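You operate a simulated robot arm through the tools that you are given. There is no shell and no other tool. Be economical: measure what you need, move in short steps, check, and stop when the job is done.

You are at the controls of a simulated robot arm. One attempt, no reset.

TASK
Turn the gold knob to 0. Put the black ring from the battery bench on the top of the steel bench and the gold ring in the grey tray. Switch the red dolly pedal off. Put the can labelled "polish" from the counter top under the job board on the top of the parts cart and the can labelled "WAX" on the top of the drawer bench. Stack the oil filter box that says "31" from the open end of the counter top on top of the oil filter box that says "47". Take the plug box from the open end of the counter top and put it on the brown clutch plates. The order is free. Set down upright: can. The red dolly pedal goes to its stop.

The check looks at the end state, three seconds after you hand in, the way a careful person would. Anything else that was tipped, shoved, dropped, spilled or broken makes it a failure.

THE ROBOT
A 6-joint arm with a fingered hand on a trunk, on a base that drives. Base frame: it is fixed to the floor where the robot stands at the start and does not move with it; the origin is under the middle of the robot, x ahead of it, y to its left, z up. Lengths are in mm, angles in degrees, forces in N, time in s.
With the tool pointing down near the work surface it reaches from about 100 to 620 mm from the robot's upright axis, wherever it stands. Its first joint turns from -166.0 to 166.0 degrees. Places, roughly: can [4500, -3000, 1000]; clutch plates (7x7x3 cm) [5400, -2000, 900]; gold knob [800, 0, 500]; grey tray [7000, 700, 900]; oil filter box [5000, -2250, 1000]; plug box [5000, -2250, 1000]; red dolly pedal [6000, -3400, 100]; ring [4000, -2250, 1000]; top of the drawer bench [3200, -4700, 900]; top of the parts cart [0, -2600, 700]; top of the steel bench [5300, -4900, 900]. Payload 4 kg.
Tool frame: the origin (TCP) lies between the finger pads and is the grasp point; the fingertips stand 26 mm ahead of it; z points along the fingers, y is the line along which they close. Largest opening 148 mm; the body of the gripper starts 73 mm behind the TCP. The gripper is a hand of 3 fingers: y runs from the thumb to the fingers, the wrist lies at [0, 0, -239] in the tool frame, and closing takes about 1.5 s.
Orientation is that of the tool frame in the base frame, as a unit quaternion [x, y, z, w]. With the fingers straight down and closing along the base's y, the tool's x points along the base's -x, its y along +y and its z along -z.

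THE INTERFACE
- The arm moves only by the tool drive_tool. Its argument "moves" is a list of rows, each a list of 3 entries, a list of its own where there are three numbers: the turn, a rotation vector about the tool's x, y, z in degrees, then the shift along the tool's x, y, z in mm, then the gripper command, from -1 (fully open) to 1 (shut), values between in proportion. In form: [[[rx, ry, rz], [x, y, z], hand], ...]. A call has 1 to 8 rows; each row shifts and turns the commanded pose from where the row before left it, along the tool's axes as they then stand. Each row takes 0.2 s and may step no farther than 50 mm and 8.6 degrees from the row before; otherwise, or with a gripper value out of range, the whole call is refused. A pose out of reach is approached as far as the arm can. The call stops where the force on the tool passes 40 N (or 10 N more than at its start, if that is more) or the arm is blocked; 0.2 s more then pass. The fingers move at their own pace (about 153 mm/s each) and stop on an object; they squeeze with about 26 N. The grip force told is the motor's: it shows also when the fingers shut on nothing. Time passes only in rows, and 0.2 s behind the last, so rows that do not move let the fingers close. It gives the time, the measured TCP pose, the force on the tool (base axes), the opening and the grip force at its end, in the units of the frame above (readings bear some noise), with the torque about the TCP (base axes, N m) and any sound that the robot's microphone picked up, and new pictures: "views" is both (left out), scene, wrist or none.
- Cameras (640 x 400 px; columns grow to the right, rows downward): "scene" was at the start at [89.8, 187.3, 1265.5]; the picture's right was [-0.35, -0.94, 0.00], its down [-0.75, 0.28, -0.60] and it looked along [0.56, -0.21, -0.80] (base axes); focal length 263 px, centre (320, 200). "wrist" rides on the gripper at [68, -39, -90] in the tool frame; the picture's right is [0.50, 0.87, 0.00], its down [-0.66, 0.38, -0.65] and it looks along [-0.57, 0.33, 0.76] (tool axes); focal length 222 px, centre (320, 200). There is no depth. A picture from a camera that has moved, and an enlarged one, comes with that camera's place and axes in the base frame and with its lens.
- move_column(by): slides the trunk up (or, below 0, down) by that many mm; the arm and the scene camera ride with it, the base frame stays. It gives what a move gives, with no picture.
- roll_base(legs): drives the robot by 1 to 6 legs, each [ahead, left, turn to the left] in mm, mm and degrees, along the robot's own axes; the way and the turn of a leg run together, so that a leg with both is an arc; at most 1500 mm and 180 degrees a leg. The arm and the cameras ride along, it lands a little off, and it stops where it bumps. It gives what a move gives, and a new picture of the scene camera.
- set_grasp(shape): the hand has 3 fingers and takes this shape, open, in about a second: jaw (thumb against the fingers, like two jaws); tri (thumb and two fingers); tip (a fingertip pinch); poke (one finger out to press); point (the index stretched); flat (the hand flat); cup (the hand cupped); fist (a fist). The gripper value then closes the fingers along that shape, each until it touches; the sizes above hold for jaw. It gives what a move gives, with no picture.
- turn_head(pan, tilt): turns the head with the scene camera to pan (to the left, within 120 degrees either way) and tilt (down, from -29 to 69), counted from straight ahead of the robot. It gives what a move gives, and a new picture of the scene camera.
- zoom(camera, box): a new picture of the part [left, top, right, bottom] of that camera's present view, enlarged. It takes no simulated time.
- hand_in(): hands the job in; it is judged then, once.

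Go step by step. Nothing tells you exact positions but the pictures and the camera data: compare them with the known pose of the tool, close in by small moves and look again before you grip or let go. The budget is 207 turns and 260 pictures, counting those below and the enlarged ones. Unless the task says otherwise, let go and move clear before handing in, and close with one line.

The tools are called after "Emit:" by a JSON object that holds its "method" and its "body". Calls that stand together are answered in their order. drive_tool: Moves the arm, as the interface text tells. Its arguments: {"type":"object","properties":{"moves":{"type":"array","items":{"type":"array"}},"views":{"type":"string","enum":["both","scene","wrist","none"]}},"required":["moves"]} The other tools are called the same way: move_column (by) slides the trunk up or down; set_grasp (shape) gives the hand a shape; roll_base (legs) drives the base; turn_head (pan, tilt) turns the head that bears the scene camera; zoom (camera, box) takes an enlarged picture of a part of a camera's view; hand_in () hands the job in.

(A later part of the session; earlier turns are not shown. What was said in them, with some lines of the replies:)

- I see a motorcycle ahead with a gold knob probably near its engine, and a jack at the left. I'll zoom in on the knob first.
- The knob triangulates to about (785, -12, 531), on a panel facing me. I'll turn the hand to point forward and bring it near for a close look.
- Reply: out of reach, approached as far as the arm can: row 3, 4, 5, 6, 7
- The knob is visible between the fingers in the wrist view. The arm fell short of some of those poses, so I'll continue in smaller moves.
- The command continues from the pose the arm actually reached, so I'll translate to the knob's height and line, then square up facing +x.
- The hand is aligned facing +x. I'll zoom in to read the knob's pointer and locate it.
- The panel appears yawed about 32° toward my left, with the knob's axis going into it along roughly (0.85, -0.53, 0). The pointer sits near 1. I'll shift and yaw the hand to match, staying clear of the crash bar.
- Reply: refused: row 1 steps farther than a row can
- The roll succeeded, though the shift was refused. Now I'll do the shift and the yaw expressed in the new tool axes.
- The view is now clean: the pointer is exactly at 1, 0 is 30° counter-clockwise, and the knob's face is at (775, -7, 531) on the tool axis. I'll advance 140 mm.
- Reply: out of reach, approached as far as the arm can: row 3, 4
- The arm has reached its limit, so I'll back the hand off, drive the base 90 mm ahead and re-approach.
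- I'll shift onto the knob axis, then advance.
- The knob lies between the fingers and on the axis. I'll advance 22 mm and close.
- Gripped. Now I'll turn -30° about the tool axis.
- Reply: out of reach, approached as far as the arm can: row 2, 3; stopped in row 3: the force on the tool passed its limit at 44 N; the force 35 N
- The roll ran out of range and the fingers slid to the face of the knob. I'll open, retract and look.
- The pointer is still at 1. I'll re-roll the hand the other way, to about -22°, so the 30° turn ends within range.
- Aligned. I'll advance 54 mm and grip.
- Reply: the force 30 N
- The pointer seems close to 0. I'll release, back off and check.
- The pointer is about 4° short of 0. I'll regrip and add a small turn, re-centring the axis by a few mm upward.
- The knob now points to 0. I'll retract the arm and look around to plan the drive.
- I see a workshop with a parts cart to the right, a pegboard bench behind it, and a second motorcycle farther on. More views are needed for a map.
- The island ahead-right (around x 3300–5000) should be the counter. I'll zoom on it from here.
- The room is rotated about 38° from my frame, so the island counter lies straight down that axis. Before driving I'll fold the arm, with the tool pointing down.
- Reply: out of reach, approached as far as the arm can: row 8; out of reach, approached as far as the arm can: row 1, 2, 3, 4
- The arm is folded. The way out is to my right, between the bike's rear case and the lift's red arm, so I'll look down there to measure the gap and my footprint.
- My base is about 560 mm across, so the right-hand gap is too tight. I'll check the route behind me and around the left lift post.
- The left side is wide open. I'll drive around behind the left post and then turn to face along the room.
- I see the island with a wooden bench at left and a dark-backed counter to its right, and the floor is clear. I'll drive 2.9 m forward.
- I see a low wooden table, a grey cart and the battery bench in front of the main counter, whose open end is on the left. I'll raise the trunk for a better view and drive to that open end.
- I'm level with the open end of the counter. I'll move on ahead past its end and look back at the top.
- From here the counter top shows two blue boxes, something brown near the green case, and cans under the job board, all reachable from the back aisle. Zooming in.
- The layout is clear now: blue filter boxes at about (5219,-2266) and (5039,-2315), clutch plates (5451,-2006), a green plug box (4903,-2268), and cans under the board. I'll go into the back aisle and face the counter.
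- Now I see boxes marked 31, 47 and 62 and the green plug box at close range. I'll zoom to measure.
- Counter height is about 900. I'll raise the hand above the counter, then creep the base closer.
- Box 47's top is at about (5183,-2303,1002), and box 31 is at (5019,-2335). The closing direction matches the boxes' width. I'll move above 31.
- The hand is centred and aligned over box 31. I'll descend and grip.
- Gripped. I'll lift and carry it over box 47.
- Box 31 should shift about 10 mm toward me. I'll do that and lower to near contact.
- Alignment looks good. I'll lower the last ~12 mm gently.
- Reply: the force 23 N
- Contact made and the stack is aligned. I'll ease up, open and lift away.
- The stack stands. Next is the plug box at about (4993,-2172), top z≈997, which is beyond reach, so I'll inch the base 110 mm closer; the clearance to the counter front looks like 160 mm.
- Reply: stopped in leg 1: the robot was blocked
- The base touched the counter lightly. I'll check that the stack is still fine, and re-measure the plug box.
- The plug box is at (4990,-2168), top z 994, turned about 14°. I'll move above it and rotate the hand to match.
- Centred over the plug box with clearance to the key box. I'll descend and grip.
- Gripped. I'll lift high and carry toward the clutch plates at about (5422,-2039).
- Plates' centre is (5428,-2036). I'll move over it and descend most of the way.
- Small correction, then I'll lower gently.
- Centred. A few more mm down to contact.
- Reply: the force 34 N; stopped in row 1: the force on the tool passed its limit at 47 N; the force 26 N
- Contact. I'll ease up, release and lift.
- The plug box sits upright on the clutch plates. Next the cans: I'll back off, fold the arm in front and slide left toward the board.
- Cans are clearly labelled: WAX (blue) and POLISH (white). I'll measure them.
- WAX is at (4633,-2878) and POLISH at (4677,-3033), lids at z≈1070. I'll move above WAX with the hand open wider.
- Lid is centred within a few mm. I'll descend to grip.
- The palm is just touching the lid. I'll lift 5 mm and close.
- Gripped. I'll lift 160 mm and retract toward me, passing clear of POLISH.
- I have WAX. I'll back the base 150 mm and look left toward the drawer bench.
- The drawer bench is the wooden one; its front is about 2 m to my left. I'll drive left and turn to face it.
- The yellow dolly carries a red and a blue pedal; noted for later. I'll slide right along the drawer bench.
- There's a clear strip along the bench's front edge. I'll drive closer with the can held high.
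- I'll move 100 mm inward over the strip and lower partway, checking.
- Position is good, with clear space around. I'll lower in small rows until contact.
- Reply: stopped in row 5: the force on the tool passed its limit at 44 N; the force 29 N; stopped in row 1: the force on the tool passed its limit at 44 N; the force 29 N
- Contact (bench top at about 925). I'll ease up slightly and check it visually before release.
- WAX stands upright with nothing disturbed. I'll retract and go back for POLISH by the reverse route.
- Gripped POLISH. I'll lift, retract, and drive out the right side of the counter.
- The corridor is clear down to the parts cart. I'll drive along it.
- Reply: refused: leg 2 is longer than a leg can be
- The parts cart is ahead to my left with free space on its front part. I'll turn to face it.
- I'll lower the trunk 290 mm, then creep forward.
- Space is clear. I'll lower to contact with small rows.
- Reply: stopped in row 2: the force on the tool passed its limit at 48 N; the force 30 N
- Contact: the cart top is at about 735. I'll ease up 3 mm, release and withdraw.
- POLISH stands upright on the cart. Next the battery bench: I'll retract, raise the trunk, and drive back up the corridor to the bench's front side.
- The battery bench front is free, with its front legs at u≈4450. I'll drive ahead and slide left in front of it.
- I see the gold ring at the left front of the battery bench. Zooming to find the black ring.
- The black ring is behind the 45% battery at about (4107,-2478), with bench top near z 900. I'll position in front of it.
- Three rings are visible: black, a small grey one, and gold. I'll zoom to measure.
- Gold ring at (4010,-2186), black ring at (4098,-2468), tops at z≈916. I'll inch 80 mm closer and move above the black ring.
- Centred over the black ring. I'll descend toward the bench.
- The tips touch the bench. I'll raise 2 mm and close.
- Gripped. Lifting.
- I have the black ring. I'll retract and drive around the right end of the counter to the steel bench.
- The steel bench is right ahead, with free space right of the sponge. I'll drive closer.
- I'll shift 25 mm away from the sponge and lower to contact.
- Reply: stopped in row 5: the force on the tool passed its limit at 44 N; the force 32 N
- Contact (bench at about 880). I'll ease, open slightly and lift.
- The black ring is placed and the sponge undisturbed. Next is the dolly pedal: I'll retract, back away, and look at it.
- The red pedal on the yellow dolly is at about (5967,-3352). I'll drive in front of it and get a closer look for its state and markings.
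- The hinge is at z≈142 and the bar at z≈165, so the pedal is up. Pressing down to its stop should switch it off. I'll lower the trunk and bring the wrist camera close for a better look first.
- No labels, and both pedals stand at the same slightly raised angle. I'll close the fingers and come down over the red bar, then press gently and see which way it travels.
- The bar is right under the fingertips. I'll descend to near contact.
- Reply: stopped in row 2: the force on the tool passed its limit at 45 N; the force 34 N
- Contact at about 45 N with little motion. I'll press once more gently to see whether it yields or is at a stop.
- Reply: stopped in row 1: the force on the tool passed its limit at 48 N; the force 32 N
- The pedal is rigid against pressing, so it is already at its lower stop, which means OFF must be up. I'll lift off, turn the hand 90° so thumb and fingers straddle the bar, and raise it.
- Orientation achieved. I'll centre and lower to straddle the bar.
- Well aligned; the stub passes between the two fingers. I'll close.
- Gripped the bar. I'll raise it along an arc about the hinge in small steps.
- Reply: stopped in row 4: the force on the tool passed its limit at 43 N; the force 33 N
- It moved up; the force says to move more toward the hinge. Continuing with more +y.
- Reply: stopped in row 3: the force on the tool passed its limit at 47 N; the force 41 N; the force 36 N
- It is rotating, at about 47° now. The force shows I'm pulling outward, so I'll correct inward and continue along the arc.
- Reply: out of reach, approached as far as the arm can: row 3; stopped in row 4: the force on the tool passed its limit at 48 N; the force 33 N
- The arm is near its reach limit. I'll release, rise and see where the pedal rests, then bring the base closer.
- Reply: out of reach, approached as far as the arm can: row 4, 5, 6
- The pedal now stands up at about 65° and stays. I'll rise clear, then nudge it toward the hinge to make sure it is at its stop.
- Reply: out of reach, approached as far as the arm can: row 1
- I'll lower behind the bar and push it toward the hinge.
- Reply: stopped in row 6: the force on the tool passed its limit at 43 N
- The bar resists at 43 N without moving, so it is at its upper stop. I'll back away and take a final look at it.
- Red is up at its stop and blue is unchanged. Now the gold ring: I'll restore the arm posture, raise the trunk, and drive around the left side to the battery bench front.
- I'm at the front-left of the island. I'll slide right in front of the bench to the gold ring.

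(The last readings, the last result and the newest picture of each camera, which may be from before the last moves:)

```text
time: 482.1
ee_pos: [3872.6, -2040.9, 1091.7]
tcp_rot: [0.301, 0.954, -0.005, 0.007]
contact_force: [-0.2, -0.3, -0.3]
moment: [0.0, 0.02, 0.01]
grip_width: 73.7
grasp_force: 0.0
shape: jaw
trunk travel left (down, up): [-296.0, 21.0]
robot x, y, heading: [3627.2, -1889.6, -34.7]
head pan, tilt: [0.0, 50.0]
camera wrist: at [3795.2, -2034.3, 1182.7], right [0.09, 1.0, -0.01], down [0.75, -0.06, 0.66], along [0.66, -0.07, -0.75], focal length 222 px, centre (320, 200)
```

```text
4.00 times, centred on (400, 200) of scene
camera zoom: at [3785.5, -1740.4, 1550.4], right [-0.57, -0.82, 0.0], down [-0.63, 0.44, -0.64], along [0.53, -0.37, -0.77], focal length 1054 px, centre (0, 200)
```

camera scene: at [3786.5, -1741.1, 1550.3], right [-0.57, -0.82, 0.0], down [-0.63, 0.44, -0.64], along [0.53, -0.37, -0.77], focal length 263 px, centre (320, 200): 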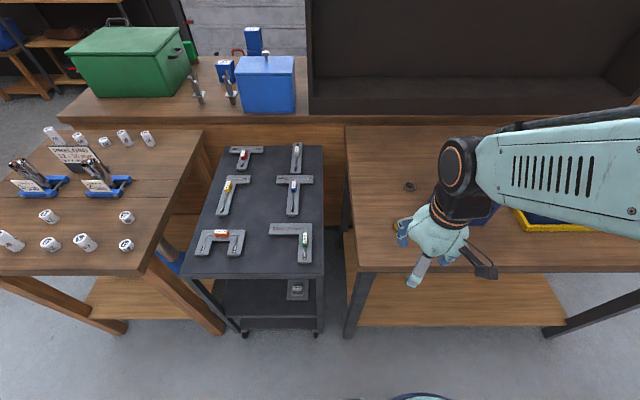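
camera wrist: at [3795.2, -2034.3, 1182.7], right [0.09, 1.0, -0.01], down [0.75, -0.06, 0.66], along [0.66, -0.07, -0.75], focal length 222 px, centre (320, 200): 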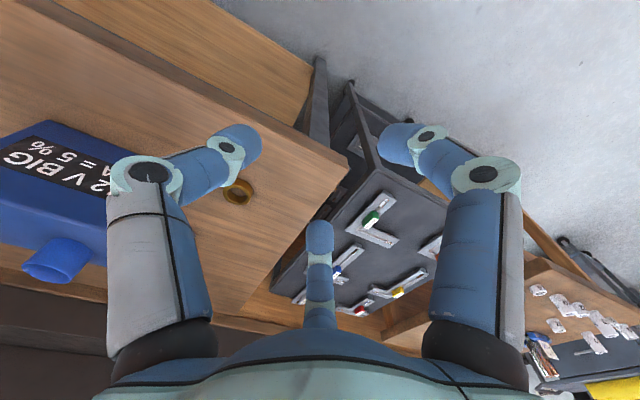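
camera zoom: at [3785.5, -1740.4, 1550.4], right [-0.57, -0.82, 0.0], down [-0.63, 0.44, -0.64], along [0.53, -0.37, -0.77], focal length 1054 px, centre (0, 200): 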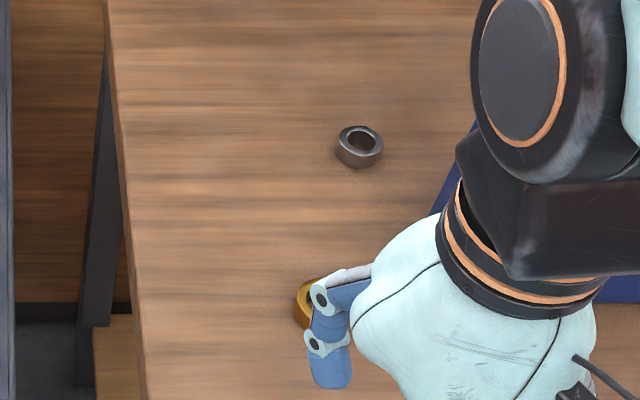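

Emit:
{"method": "drive_tool", "body": {"moves": [[[0, 0, 0], [-47.8, -10.2, 0], 0], [[0, 0, 0], [-47.8, -10.2, 0], 0], [[0, 0, 0], [-47.8, -10.2, 0], 0], [[0, 0, 0], [-47.8, -10.2, 0], 0]], "views": "wrist"}}

```text
time: 483.1
ee_pos: [4008.1, -2187.7, 1094.6]
tcp_rot: [0.302, 0.953, -0.004, 0.005]
contact_force: [0.2, 0.4, 0.3]
moment: [0.04, 0.01, 0.02]
grip_width: 73.7
grasp_force: 0.1
shape: jaw
trunk travel left (down, up): [-296.0, 21.0]
robot x, y, heading: [3626.8, -1892.3, -34.8]
head pan, tilt: [0.0, 50.0]
camera wrist: at [3928.4, -2179.3, 1185.5], right [0.09, 1.0, -0.01], down [0.75, -0.06, 0.66], along [0.66, -0.07, -0.75], focal length 222 px, centre (320, 200)
```

wrist: 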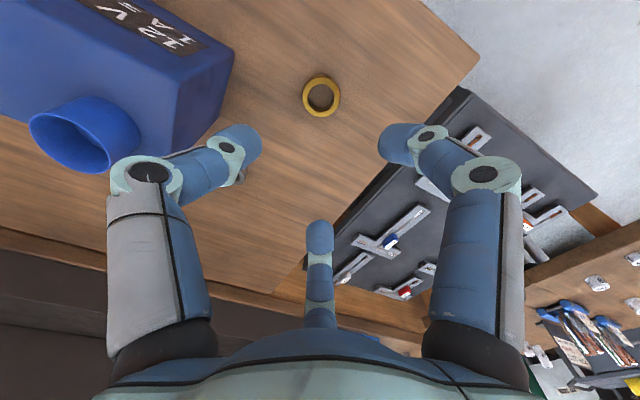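

Exactly centred over the gold ring. I'll descend.

Emit:
{"method": "drive_tool", "body": {"moves": [[[0, 0, 0], [0, 0, 45], 0], [[0, 0, 0], [0, 0, 45], 0], [[0, 0, 0], [0, 0, 40], 0], [[0, 0, 0], [0, 0, 25], 0]], "views": "wrist"}}

```text
time: 484.1
ee_pos: [4008.4, -2185.9, 940.1]
tcp_rot: [0.302, 0.953, -0.004, 0.006]
contact_force: [-0.2, -0.2, 0.0]
moment: [0.03, 0.01, 0.02]
grip_width: 73.6
grasp_force: 0.0
shape: jaw
trunk travel left (down, up): [-296.0, 21.0]
robot x, y, heading: [3627.0, -1887.2, -34.8]
head pan, tilt: [0.0, 50.0]
camera wrist: at [3929.6, -2179.2, 1031.1], right [0.09, 1.0, -0.01], down [0.75, -0.06, 0.66], along [0.66, -0.07, -0.75], focal length 222 px, centre (320, 200)
```

wrist: 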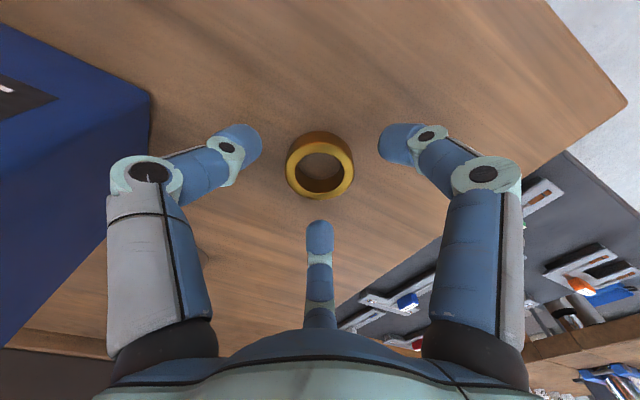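

Emit:
{"method": "drive_tool", "body": {"moves": [[[0, 0, 0], [0, 0, 6], 0], [[0, 0, 0], [0, 0, 5], 0], [[0, 0, 0], [0, 0, 0], 0.3], [[0, 0, 0], [0, 0, 0], 0.5], [[0, 0, 0], [0, 0, 0], 0.6], [[0, 0, 0], [0, 0, 0], 0.7], [[0, 0, 0], [0, 0, 0], 0.7]], "views": "wrist"}}

```text
time: 485.8
ee_pos: [4008.1, -2186.4, 928.7]
tcp_rot: [0.302, 0.953, -0.005, 0.006]
contact_force: [0.5, 0.3, 0.5]
moment: [0.01, -0.01, 0.0]
grip_width: 37.9
grasp_force: 25.9
shape: jaw
trunk travel left (down, up): [-296.0, 21.0]
robot x, y, heading: [3628.9, -1887.4, -34.7]
head pan, tilt: [0.0, 50.0]
camera wrist: at [3930.0, -2178.6, 1020.3], right [0.09, 1.0, -0.01], down [0.75, -0.06, 0.66], along [0.66, -0.07, -0.75], focal length 222 px, centre (320, 200)
```

wrist: 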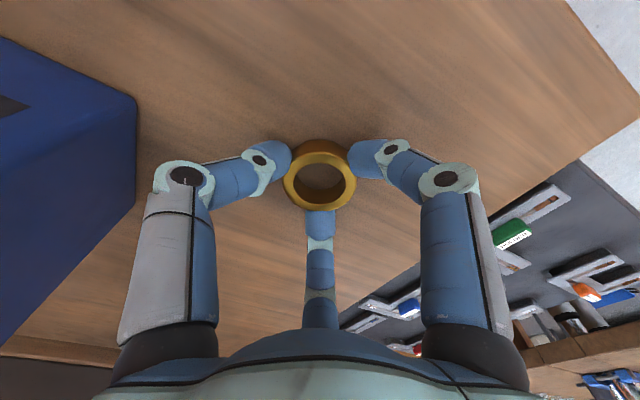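

Gripped. I'll lift, retract, back off and drive left across the open floor toward the grey tray.

Emit:
{"method": "drive_tool", "body": {"moves": [[[0, 0, 0], [0, 0, -20], 0.7], [[0, 0, 0], [0, 0, -45], 0.7], [[0, 0, 0], [0, 0, -45], 0.7], [[0, 0, 0], [0, 0, -45], 0.7], [[0, 0, 0], [0, 0, -30], 0.7], [[0, 0, 0], [45, 5, 0], 0.7], [[0, 0, 0], [45, 5, 0], 0.7], [[0, 0, 0], [45, 5, 0], 0.7]], "views": "none"}}

Emit:
{"method": "roll_base", "body": {"legs": [[-250, 0, -2], [0, 1480, 0], [0, 1300, 0]]}}

Emit:
{"method": "turn_head", "body": {"pan": 20, "tilt": 25}}

```text
time: 487.6
ee_pos: [3904.0, -2095.0, 1114.9]
tcp_rot: [0.302, 0.953, -0.004, 0.007]
contact_force: [-0.3, 0.7, -1.0]
moment: [-0.04, -0.03, 0.02]
grip_width: 38.0
grasp_force: 25.8
shape: jaw
trunk travel left (down, up): [-296.0, 21.0]
robot x, y, heading: [3627.7, -1890.6, -34.6]
head pan, tilt: [0.0, 50.0]
```

```text
time: 513.1
ee_pos: [5382.7, 217.1, 1113.3]
tcp_rot: [0.322, 0.947, -0.005, 0.006]
contact_force: [0.0, 0.2, -1.3]
moment: [-0.02, 0.01, 0.0]
grip_width: 37.9
grasp_force: 26.0
shape: jaw
trunk travel left (down, up): [-296.0, 21.0]
robot x, y, heading: [5115.2, 435.0, -37.1]
head pan, tilt: [0.0, 50.0]
camera scene: at [5278.4, 576.7, 1550.4], right [-0.6, -0.8, 0.0], down [-0.61, 0.46, -0.64], along [0.51, -0.39, -0.77], focal length 263 px, centre (320, 200)
```

scene: 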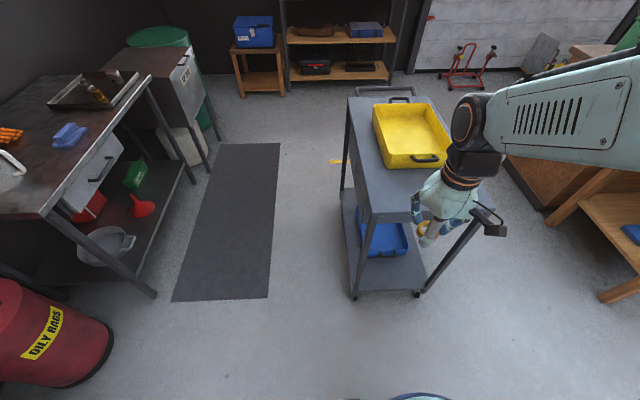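

```text
time: 514.0
ee_pos: [5382.0, 217.0, 1114.0]
tcp_rot: [0.321, 0.947, -0.005, 0.006]
contact_force: [0.0, -0.5, -0.4]
moment: [-0.02, 0.0, -0.02]
grip_width: 37.6
grasp_force: 26.2
shape: jaw
trunk travel left (down, up): [-296.0, 21.0]
robot x, y, heading: [5113.3, 436.1, -37.2]
head pan, tilt: [20.0, 25.0]
camera scene: at [5305.0, 595.9, 1587.9], right [-0.3, -0.96, 0.0], down [-0.4, 0.13, -0.91], along [0.87, -0.27, -0.42], focal length 263 px, centre (320, 200)
```

scene: 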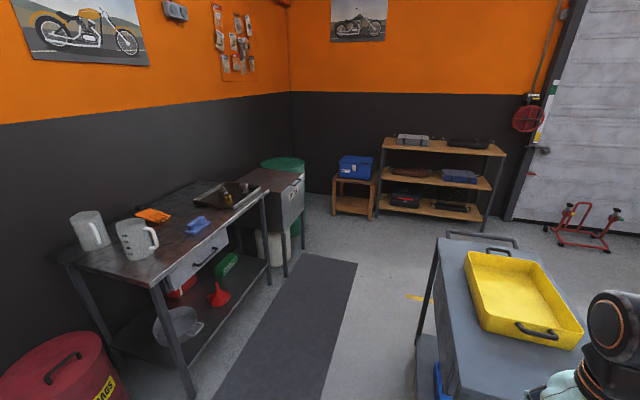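

The grey tray is on the metal bench at the left wall. Zooming in.

Emit:
{"method": "zoom", "body": {"camera": "scene", "box": [140, 160, 300, 260]}}

```text
4.00 times, centred on (220, 210) of scene
camera zoom: at [5305.0, 595.9, 1587.9], right [-0.3, -0.96, 0.0], down [-0.4, 0.13, -0.91], along [0.87, -0.27, -0.42], focal length 1054 px, centre (720, 160)
```

zoom: 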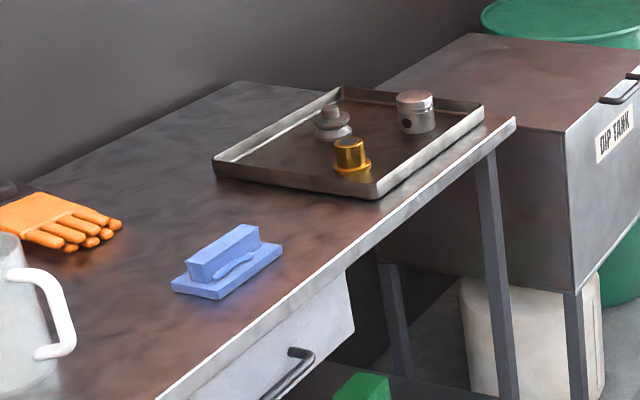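

The tray holds a few items but has free floor. I'll drive onto the mat in front of the bench and face it.

Emit:
{"method": "roll_base", "body": {"legs": [[0, 640, 0], [1330, 0, 0], [0, 0, 90]]}}

Emit:
{"method": "turn_head", "body": {"pan": 0, "tilt": 45}}

```text
time: 530.0
ee_pos: [6762.5, 340.0, 1113.1]
tcp_rot: [-0.417, 0.909, 0.001, 0.007]
contact_force: [1.0, 0.1, -1.2]
moment: [0.03, 0.02, 0.01]
grip_width: 38.0
grasp_force: 26.3
shape: jaw
trunk travel left (down, up): [-296.0, 21.0]
robot x, y, heading: [6530.0, 82.9, 49.7]
head pan, tilt: [20.0, 25.0]
camera scene: at [6382.6, 287.9, 1588.0], right [0.94, -0.35, 0.0], down [-0.15, -0.4, -0.91], along [0.32, 0.85, -0.42], focal length 263 px, centre (320, 200)
```

scene: 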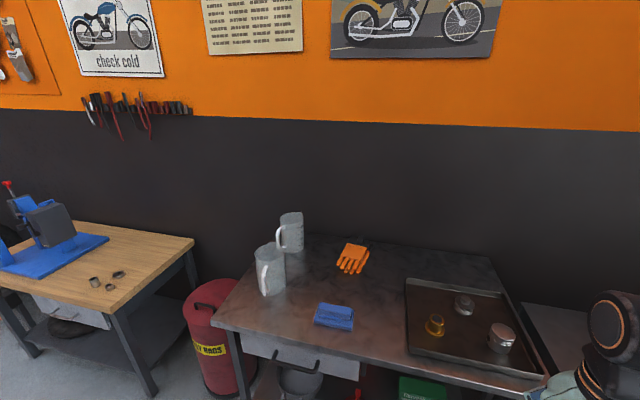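

```text
time: 530.8
ee_pos: [6762.2, 341.4, 1114.4]
tcp_rot: [-0.417, 0.909, 0.001, 0.007]
contact_force: [-0.6, 0.4, -1.3]
moment: [-0.02, 0.01, 0.02]
grip_width: 37.7
grasp_force: 25.6
shape: jaw
trunk travel left (down, up): [-296.0, 21.0]
robot x, y, heading: [6532.3, 86.0, 49.5]
head pan, tilt: [0.0, 45.0]
camera scene: at [6403.2, 263.6, 1557.4], right [0.76, -0.65, 0.0], down [-0.46, -0.54, -0.71], along [0.46, 0.54, -0.71], focal length 263 px, centre (320, 200)
```

scene: 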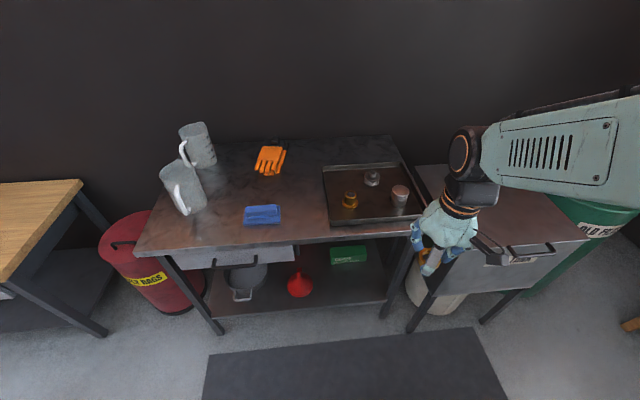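

Emit:
{"method": "roll_base", "body": {"legs": [[200, 0, 3]]}}

Emit:
{"method": "turn_head", "body": {"pan": 5, "tilt": 58}}

Emit:
{"method": "zoom", "body": {"camera": "scene", "box": [300, 100, 460, 240]}}

Emit:
{"method": "drive_tool", "body": {"moves": [[[0, 0, 0], [0, 0, 0], 0.7]], "views": "wrist"}}

```text
time: 532.4
ee_pos: [6873.2, 511.8, 1113.7]
tcp_rot: [-0.444, 0.896, 0.0, 0.007]
contact_force: [0.7, 0.4, -1.2]
moment: [-0.01, 0.0, 0.0]
grip_width: 37.8
grasp_force: 25.8
shape: jaw
trunk travel left (down, up): [-296.0, 21.0]
robot x, y, heading: [6655.0, 239.5, 53.1]
head pan, tilt: [0.0, 45.0]
camera scene: at [6518.5, 412.8, 1557.3], right [0.8, -0.6, 0.0], down [-0.42, -0.57, -0.71], along [0.42, 0.57, -0.71], focal length 263 px, centre (320, 200)
```

scene: 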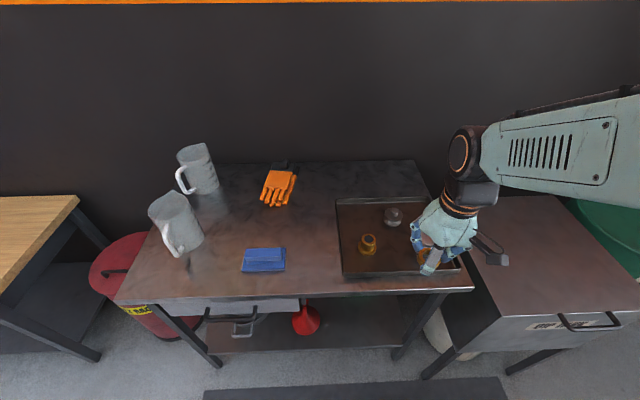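

```text
time: 533.2
ee_pos: [6872.6, 511.1, 1113.9]
tcp_rot: [-0.444, 0.896, 0.001, 0.007]
contact_force: [-1.2, -0.4, -1.4]
moment: [-0.01, 0.0, -0.01]
grip_width: 37.8
grasp_force: 26.4
shape: jaw
trunk travel left (down, up): [-296.0, 21.0]
robot x, y, heading: [6653.6, 242.4, 53.3]
head pan, tilt: [5.0, 58.0]
camera scene: at [6505.7, 405.7, 1540.3], right [0.85, -0.53, 0.0], down [-0.45, -0.72, -0.53], along [0.28, 0.45, -0.85], focal length 263 px, centre (320, 200)
```

scene: 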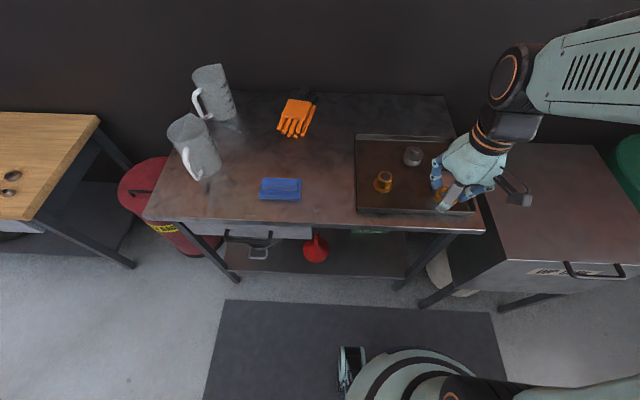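

```text
2.86 times, centred on (380, 170) of scene
camera zoom: at [6505.7, 405.7, 1540.3], right [0.85, -0.53, 0.0], down [-0.45, -0.72, -0.53], along [0.28, 0.45, -0.85], focal length 753 px, centre (149, 286)
```

zoom: 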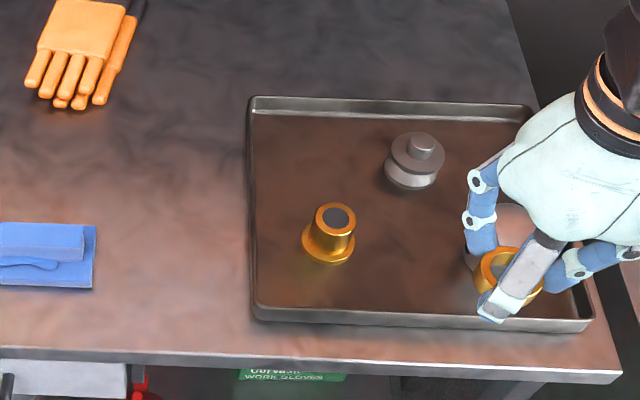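

```text
time: 533.6
ee_pos: [6871.4, 512.1, 1113.8]
tcp_rot: [-0.445, 0.895, 0.001, 0.007]
contact_force: [-0.4, 0.6, -1.6]
moment: [0.0, 0.01, 0.0]
grip_width: 37.8
grasp_force: 26.1
shape: jaw
trunk travel left (down, up): [-296.0, 21.0]
robot x, y, heading: [6656.2, 242.8, 52.8]
head pan, tilt: [5.0, 58.0]
camera wrist: at [6861.8, 432.6, 1204.1], right [-0.99, 0.13, -0.01], down [0.09, 0.75, 0.66], along [0.09, 0.65, -0.75], focal length 222 px, centre (320, 200)
```

wrist: 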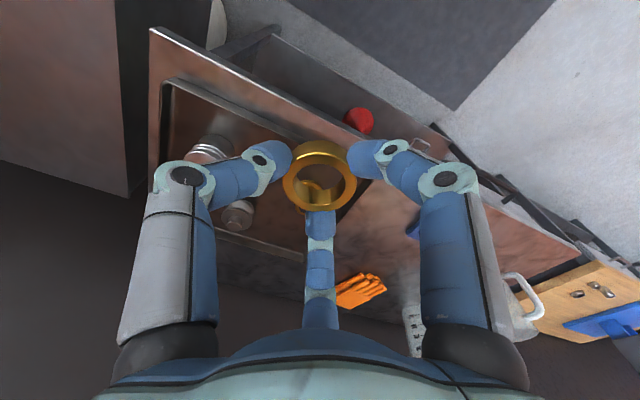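

Free floor between the gold bushing and the piston is at about (6980,634). I'll move above it and descend partly.

Emit:
{"method": "drive_tool", "body": {"moves": [[[0, 0, 0], [-40.7, -3.3, 0], 0.7], [[0, 0, 0], [-40.7, -3.3, 0], 0.7], [[0, 0, 0], [-40.7, -3.3, 0], 0.7], [[0, 0, 0], [-40.7, -3.3, 0], 0.7], [[0, 0, 0], [0, 0, 45], 0.7], [[0, 0, 0], [0, 0, 45], 0.7], [[0, 0, 0], [0, 0, 30], 0.7]]}}

Emit:
{"method": "zoom", "body": {"camera": "scene", "box": [330, 110, 490, 240]}}

```text
time: 535.2
ee_pos: [6984.4, 633.6, 992.5]
tcp_rot: [-0.445, 0.896, 0.0, 0.008]
contact_force: [-0.7, -0.1, -0.6]
moment: [-0.03, -0.01, -0.01]
grip_width: 37.7
grasp_force: 25.9
shape: jaw
trunk travel left (down, up): [-296.0, 21.0]
robot x, y, heading: [6651.5, 243.0, 53.2]
head pan, tilt: [5.0, 58.0]
camera scene: at [6505.9, 405.9, 1540.3], right [0.85, -0.53, 0.0], down [-0.45, -0.72, -0.53], along [0.28, 0.45, -0.85], focal length 263 px, centre (320, 200)
camera wrist: at [6973.6, 554.6, 1084.0], right [-0.99, 0.13, -0.01], down [0.09, 0.75, 0.66], along [0.09, 0.65, -0.75], focal length 222 px, centre (320, 200)
```

scene: 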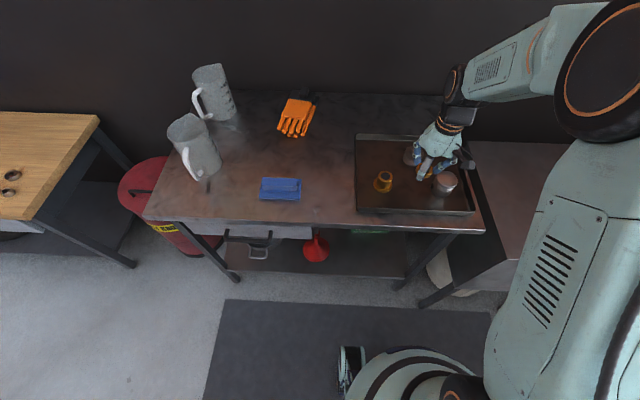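
wrist: 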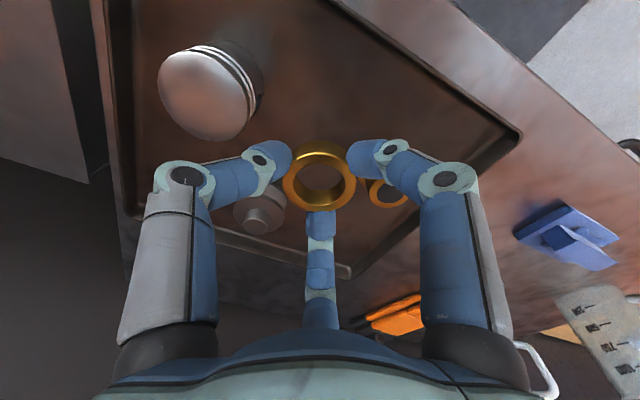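

```text
3.08 times, centred on (410, 175) of scene
camera zoom: at [6505.9, 405.9, 1540.3], right [0.85, -0.53, 0.0], down [-0.45, -0.72, -0.53], along [0.28, 0.45, -0.85], focal length 810 px, centre (43, 277)
```

zoom: 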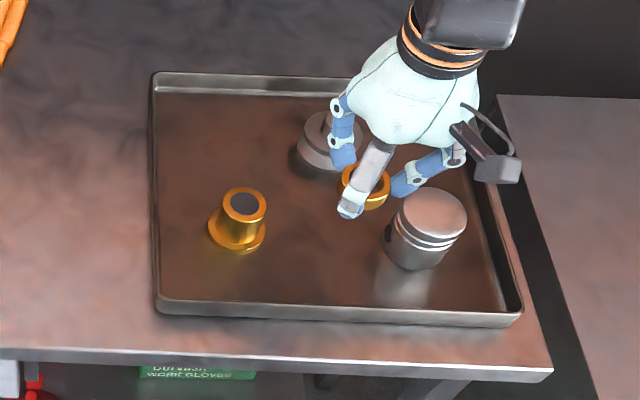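

The thumb knuckle would come near the piston here, so the roomier back-left of the tray, at about (6975,808), is better. I'll rise, move the base slightly closer and go there.

Emit:
{"method": "drive_tool", "body": {"moves": [[[0, 0, 0], [0, 0, -40], 0.7], [[0, 0, 0], [0, 0, -40], 0.7]], "views": "none"}}

Emit:
{"method": "roll_base", "body": {"legs": [[75, 0, 0]]}}

Emit:
{"method": "drive_tool", "body": {"moves": [[[0, 0, 0], [0, 0, 0], 0.7]], "views": "wrist"}}

```text
time: 535.8
ee_pos: [6982.4, 634.0, 1078.3]
tcp_rot: [-0.445, 0.895, 0.0, 0.006]
contact_force: [-0.3, -0.6, -1.5]
moment: [-0.02, -0.02, -0.01]
grip_width: 37.9
grasp_force: 25.6
shape: jaw
trunk travel left (down, up): [-296.0, 21.0]
robot x, y, heading: [6655.2, 239.7, 53.1]
head pan, tilt: [5.0, 58.0]
```

```text
time: 536.8
ee_pos: [7026.3, 695.7, 1076.2]
tcp_rot: [-0.446, 0.895, 0.0, 0.006]
contact_force: [-0.2, 0.1, -1.3]
moment: [-0.01, 0.03, -0.03]
grip_width: 37.9
grasp_force: 26.3
shape: jaw
trunk travel left (down, up): [-296.0, 21.0]
robot x, y, heading: [6697.2, 300.2, 53.1]
head pan, tilt: [5.0, 58.0]
camera scene: at [6550.0, 465.0, 1540.1], right [0.85, -0.53, 0.0], down [-0.45, -0.72, -0.53], along [0.28, 0.45, -0.85], focal length 263 px, centre (320, 200)
```

scene: 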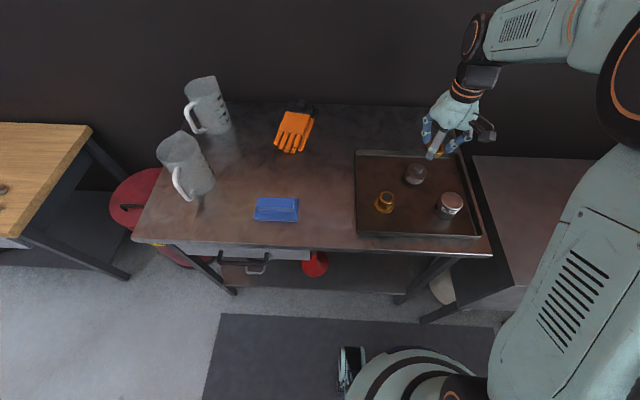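

```text
time: 537.2
ee_pos: [7025.8, 693.8, 1076.2]
tcp_rot: [-0.446, 0.895, 0.001, 0.008]
contact_force: [0.4, -0.4, -1.1]
moment: [0.02, 0.02, -0.02]
grip_width: 38.0
grasp_force: 25.8
shape: jaw
trunk travel left (down, up): [-296.0, 21.0]
robot x, y, heading: [6701.4, 301.9, 53.2]
head pan, tilt: [5.0, 58.0]
camera wrist: at [7015.0, 615.0, 1167.4], right [-0.99, 0.12, -0.01], down [0.09, 0.75, 0.66], along [0.09, 0.65, -0.75], focal length 222 px, centre (320, 200)
```

wrist: 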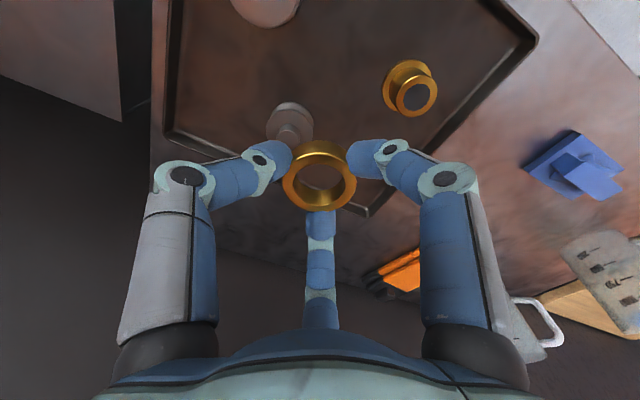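

Clear view: the spot (6974,790) has ≥ 80 mm to everything. I'll move there and descend.

Emit:
{"method": "drive_tool", "body": {"moves": [[[0, 0, 0], [-15, 33, 0], 0.7], [[0, 0, 0], [-15, 33, 0], 0.7], [[0, 0, 0], [-15, 33, 0], 0.7], [[0, 0, 0], [0, 0, 45], 0.7], [[0, 0, 0], [0, 0, 45], 0.7], [[0, 0, 0], [0, 0, 25], 0.7]]}}

```text
time: 538.6
ee_pos: [6973.0, 792.3, 961.7]
tcp_rot: [-0.445, 0.895, 0.001, 0.006]
contact_force: [-0.1, -0.5, -1.2]
moment: [-0.03, -0.05, 0.0]
grip_width: 37.4
grasp_force: 26.0
shape: jaw
trunk travel left (down, up): [-296.0, 21.0]
robot x, y, heading: [6700.6, 298.7, 53.2]
head pan, tilt: [5.0, 58.0]
camera scene: at [6549.6, 464.3, 1540.3], right [0.85, -0.53, 0.0], down [-0.45, -0.72, -0.53], along [0.28, 0.45, -0.85], focal length 263 px, centre (320, 200)
camera wrist: at [6962.7, 713.6, 1052.1], right [-0.99, 0.12, -0.01], down [0.09, 0.75, 0.66], along [0.09, 0.65, -0.75], focal length 222 px, centre (320, 200)
```

scene: 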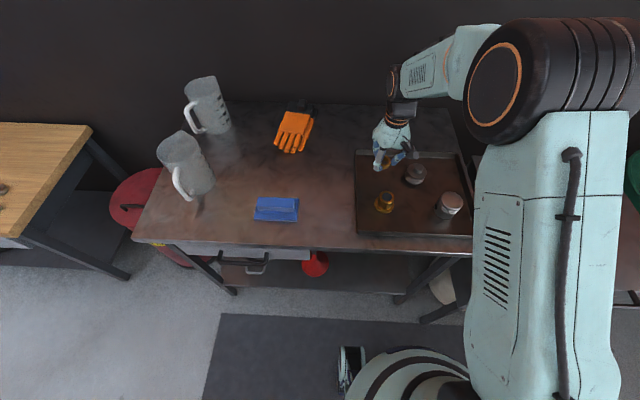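
wrist: 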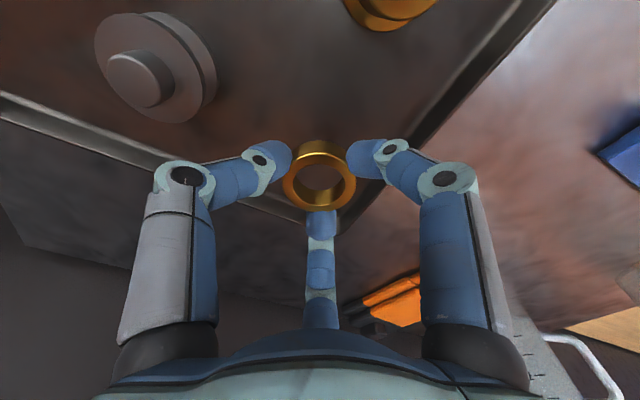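

Landing point is well inside the tray. I'll lower gradually until contact.

Emit:
{"method": "drive_tool", "body": {"moves": [[[0, 0, 0], [0, 0, 20], 0.7], [[0, 0, 0], [0, 0, 15], 0.7], [[0, 0, 0], [0, 0, 5], 0.7], [[0, 0, 0], [0, 0, 5], 0.7], [[0, 0, 0], [0, 0, 5], 0.7], [[0, 0, 0], [0, 0, 5], 0.7], [[0, 0, 0], [0, 0, 5], 0.7]], "views": "wrist"}}

```text
time: 540.2
ee_pos: [6977.0, 791.2, 901.8]
tcp_rot: [-0.446, 0.895, 0.001, 0.007]
contact_force: [0.0, 0.5, -1.3]
moment: [-0.02, 0.01, -0.02]
grip_width: 37.8
grasp_force: 26.0
shape: jaw
trunk travel left (down, up): [-296.0, 21.0]
robot x, y, heading: [6699.8, 303.8, 53.2]
head pan, tilt: [5.0, 58.0]
camera wrist: at [6966.6, 712.9, 991.6], right [-0.99, 0.12, -0.01], down [0.09, 0.75, 0.66], along [0.09, 0.65, -0.75], focal length 222 px, centre (320, 200)
```

wrist: 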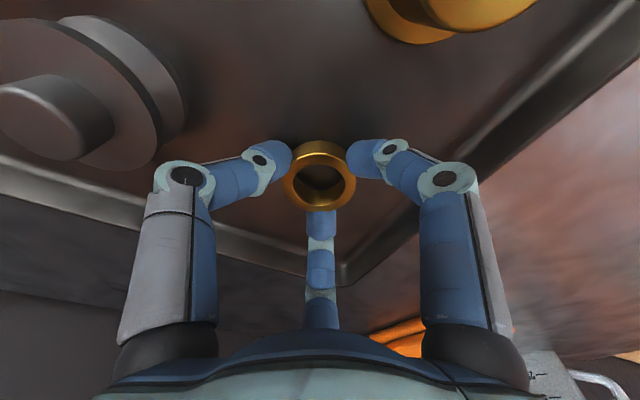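

Emit:
{"method": "drive_tool", "body": {"moves": [[[0, 0, 0], [0, 0, 4], 0.7], [[0, 0, 0], [0, 0, 4], 0.7], [[0, 0, 0], [0, 0, 4], 0.7], [[0, 0, 0], [0, 0, 4], 0.7], [[0, 0, 0], [0, 0, 4], 0.7]], "views": "wrist"}}

```text
time: 541.2
ee_pos: [6978.1, 792.0, 893.2]
tcp_rot: [-0.445, 0.895, 0.004, 0.013]
contact_force: [-2.8, -4.5, 28.8]
moment: [-0.15, 0.07, -0.05]
grip_width: 40.1
grasp_force: 25.9
shape: jaw
trunk travel left (down, up): [-296.0, 21.0]
robot x, y, heading: [6697.5, 302.8, 53.3]
head pan, tilt: [5.0, 58.0]
stopped in row 5: the force on the tool passed its limit at 44 N (the readings are from after the stop); the commanded pose is now the measured one
camera wrist: at [6967.2, 712.1, 982.0], right [-0.99, 0.12, -0.02], down [0.08, 0.74, 0.67], along [0.1, 0.66, -0.74], focal length 222 px, centre (320, 200)
```

wrist: 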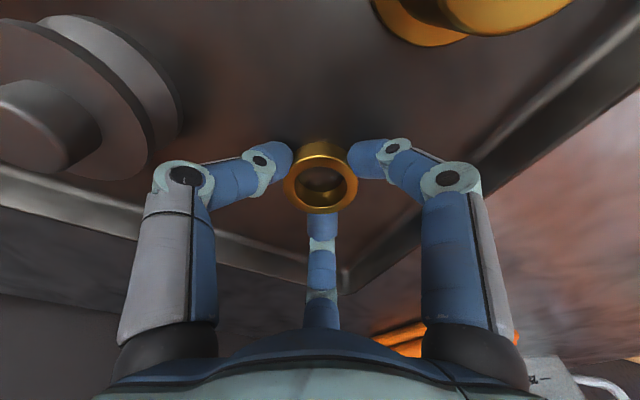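

Contact with the tray floor. I'll ease, open slightly and lift away.

Emit:
{"method": "drive_tool", "body": {"moves": [[[0, 0, 0], [0, 0, -3], 0.7], [[0, 0, 0], [0, 0, 0], 0.5], [[0, 0, 0], [0, 0, 0], 0.35], [[0, 0, 0], [0, 0, -15], 0.35], [[0, 0, 0], [0, 0, -40], 0.35], [[0, 0, 0], [0, 0, -45], 0.35], [[0, 0, 0], [0, 0, -45], 0.35], [[0, 0, 0], [0, 0, -45], 0.35]]}}

Emit:
{"method": "zoom", "body": {"camera": "scene", "box": [330, 130, 490, 250]}}

```text
time: 543.0
ee_pos: [6974.0, 786.3, 1082.5]
tcp_rot: [-0.445, 0.895, 0.003, 0.01]
contact_force: [0.8, 0.7, -0.1]
moment: [0.04, -0.01, 0.05]
grip_width: 47.8
grasp_force: 0.1
shape: jaw
trunk travel left (down, up): [-296.0, 21.0]
robot x, y, heading: [6698.1, 301.5, 53.2]
head pan, tilt: [5.0, 58.0]
camera scene: at [6549.0, 463.7, 1540.3], right [0.85, -0.53, 0.0], down [-0.45, -0.72, -0.53], along [0.28, 0.45, -0.85], focal length 263 px, centre (320, 200)
camera wrist: at [6963.5, 707.4, 1172.7], right [-0.99, 0.12, -0.01], down [0.08, 0.74, 0.67], along [0.09, 0.66, -0.75], focal length 222 px, centre (320, 200)
```

scene: 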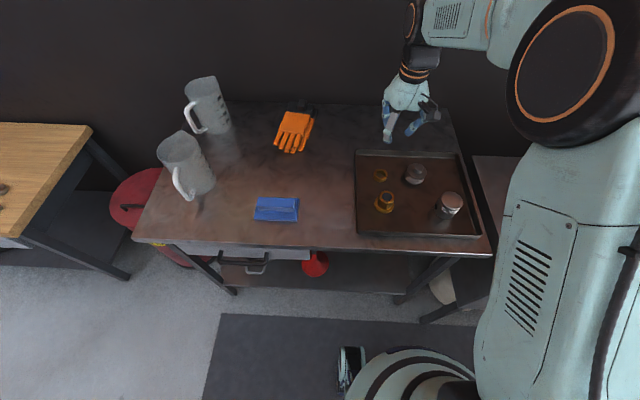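
wrist: 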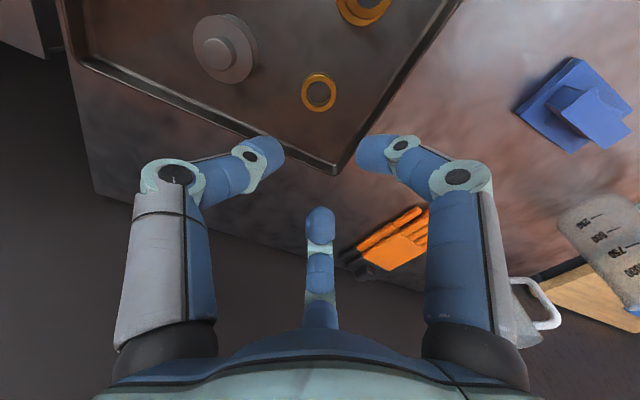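

```text
3.33 times, centred on (410, 190) of scene
camera zoom: at [6549.0, 463.7, 1540.3], right [0.85, -0.53, 0.0], down [-0.45, -0.72, -0.53], along [0.28, 0.45, -0.85], focal length 878 px, centre (20, 233)
```

zoom: 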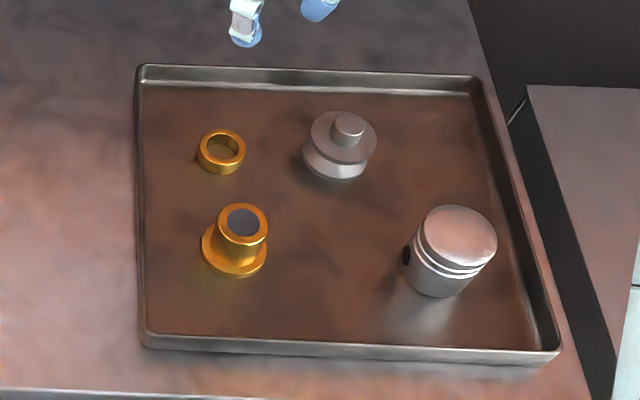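

The gold ring lies flat in the grey tray with the other parts untouched, and every item on the list is done. I'll retract clear and hand in.

Emit:
{"method": "drive_tool", "body": {"moves": [[[0, 0, 0], [45, 0, -10], 0.2], [[0, 0, 0], [45, 0, -10], 0], [[0, 0, 0], [45, 0, 0], 0], [[0, 0, 0], [45, 0, 0], 0]], "views": "none"}}

Emit:
{"method": "roll_base", "body": {"legs": [[-250, 0, 0]]}}

Emit:
{"method": "hand_in", "body": {}}

```text
time: 544.0
ee_pos: [6861.3, 643.2, 1098.9]
tcp_rot: [-0.445, 0.896, 0.004, 0.011]
contact_force: [-0.2, 0.5, -0.5]
moment: [0.01, -0.01, -0.01]
grip_width: 73.6
grasp_force: 0.1
shape: jaw
trunk travel left (down, up): [-296.0, 21.0]
robot x, y, heading: [6694.7, 299.2, 53.2]
head pan, tilt: [5.0, 58.0]
```

```text
time: 545.9
ee_pos: [6711.8, 445.9, 1099.3]
tcp_rot: [-0.449, 0.893, 0.003, 0.01]
contact_force: [-0.2, -0.8, 0.2]
moment: [0.0, 0.01, -0.02]
grip_width: 73.5
grasp_force: 0.1
shape: jaw
trunk travel left (down, up): [-296.0, 21.0]
robot x, y, heading: [6548.6, 99.4, 53.5]
head pan, tilt: [5.0, 58.0]
camera scene: at [6399.5, 262.9, 1540.4], right [0.85, -0.52, 0.0], down [-0.44, -0.72, -0.53], along [0.28, 0.45, -0.85], focal length 263 px, centre (320, 200)
```

scene: 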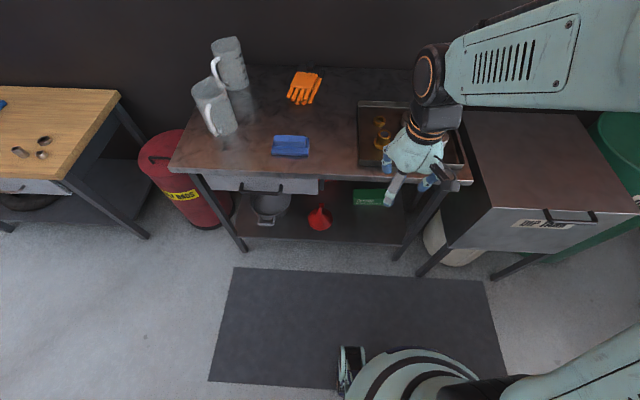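

```text
The job is handed in.
```

Every item on the list is done and handed in. The red pedal carried no marking: it was rigid against pressing, so I took "off" as its upper stop and left it there. The base also bumped the counter once, with no visible effect.
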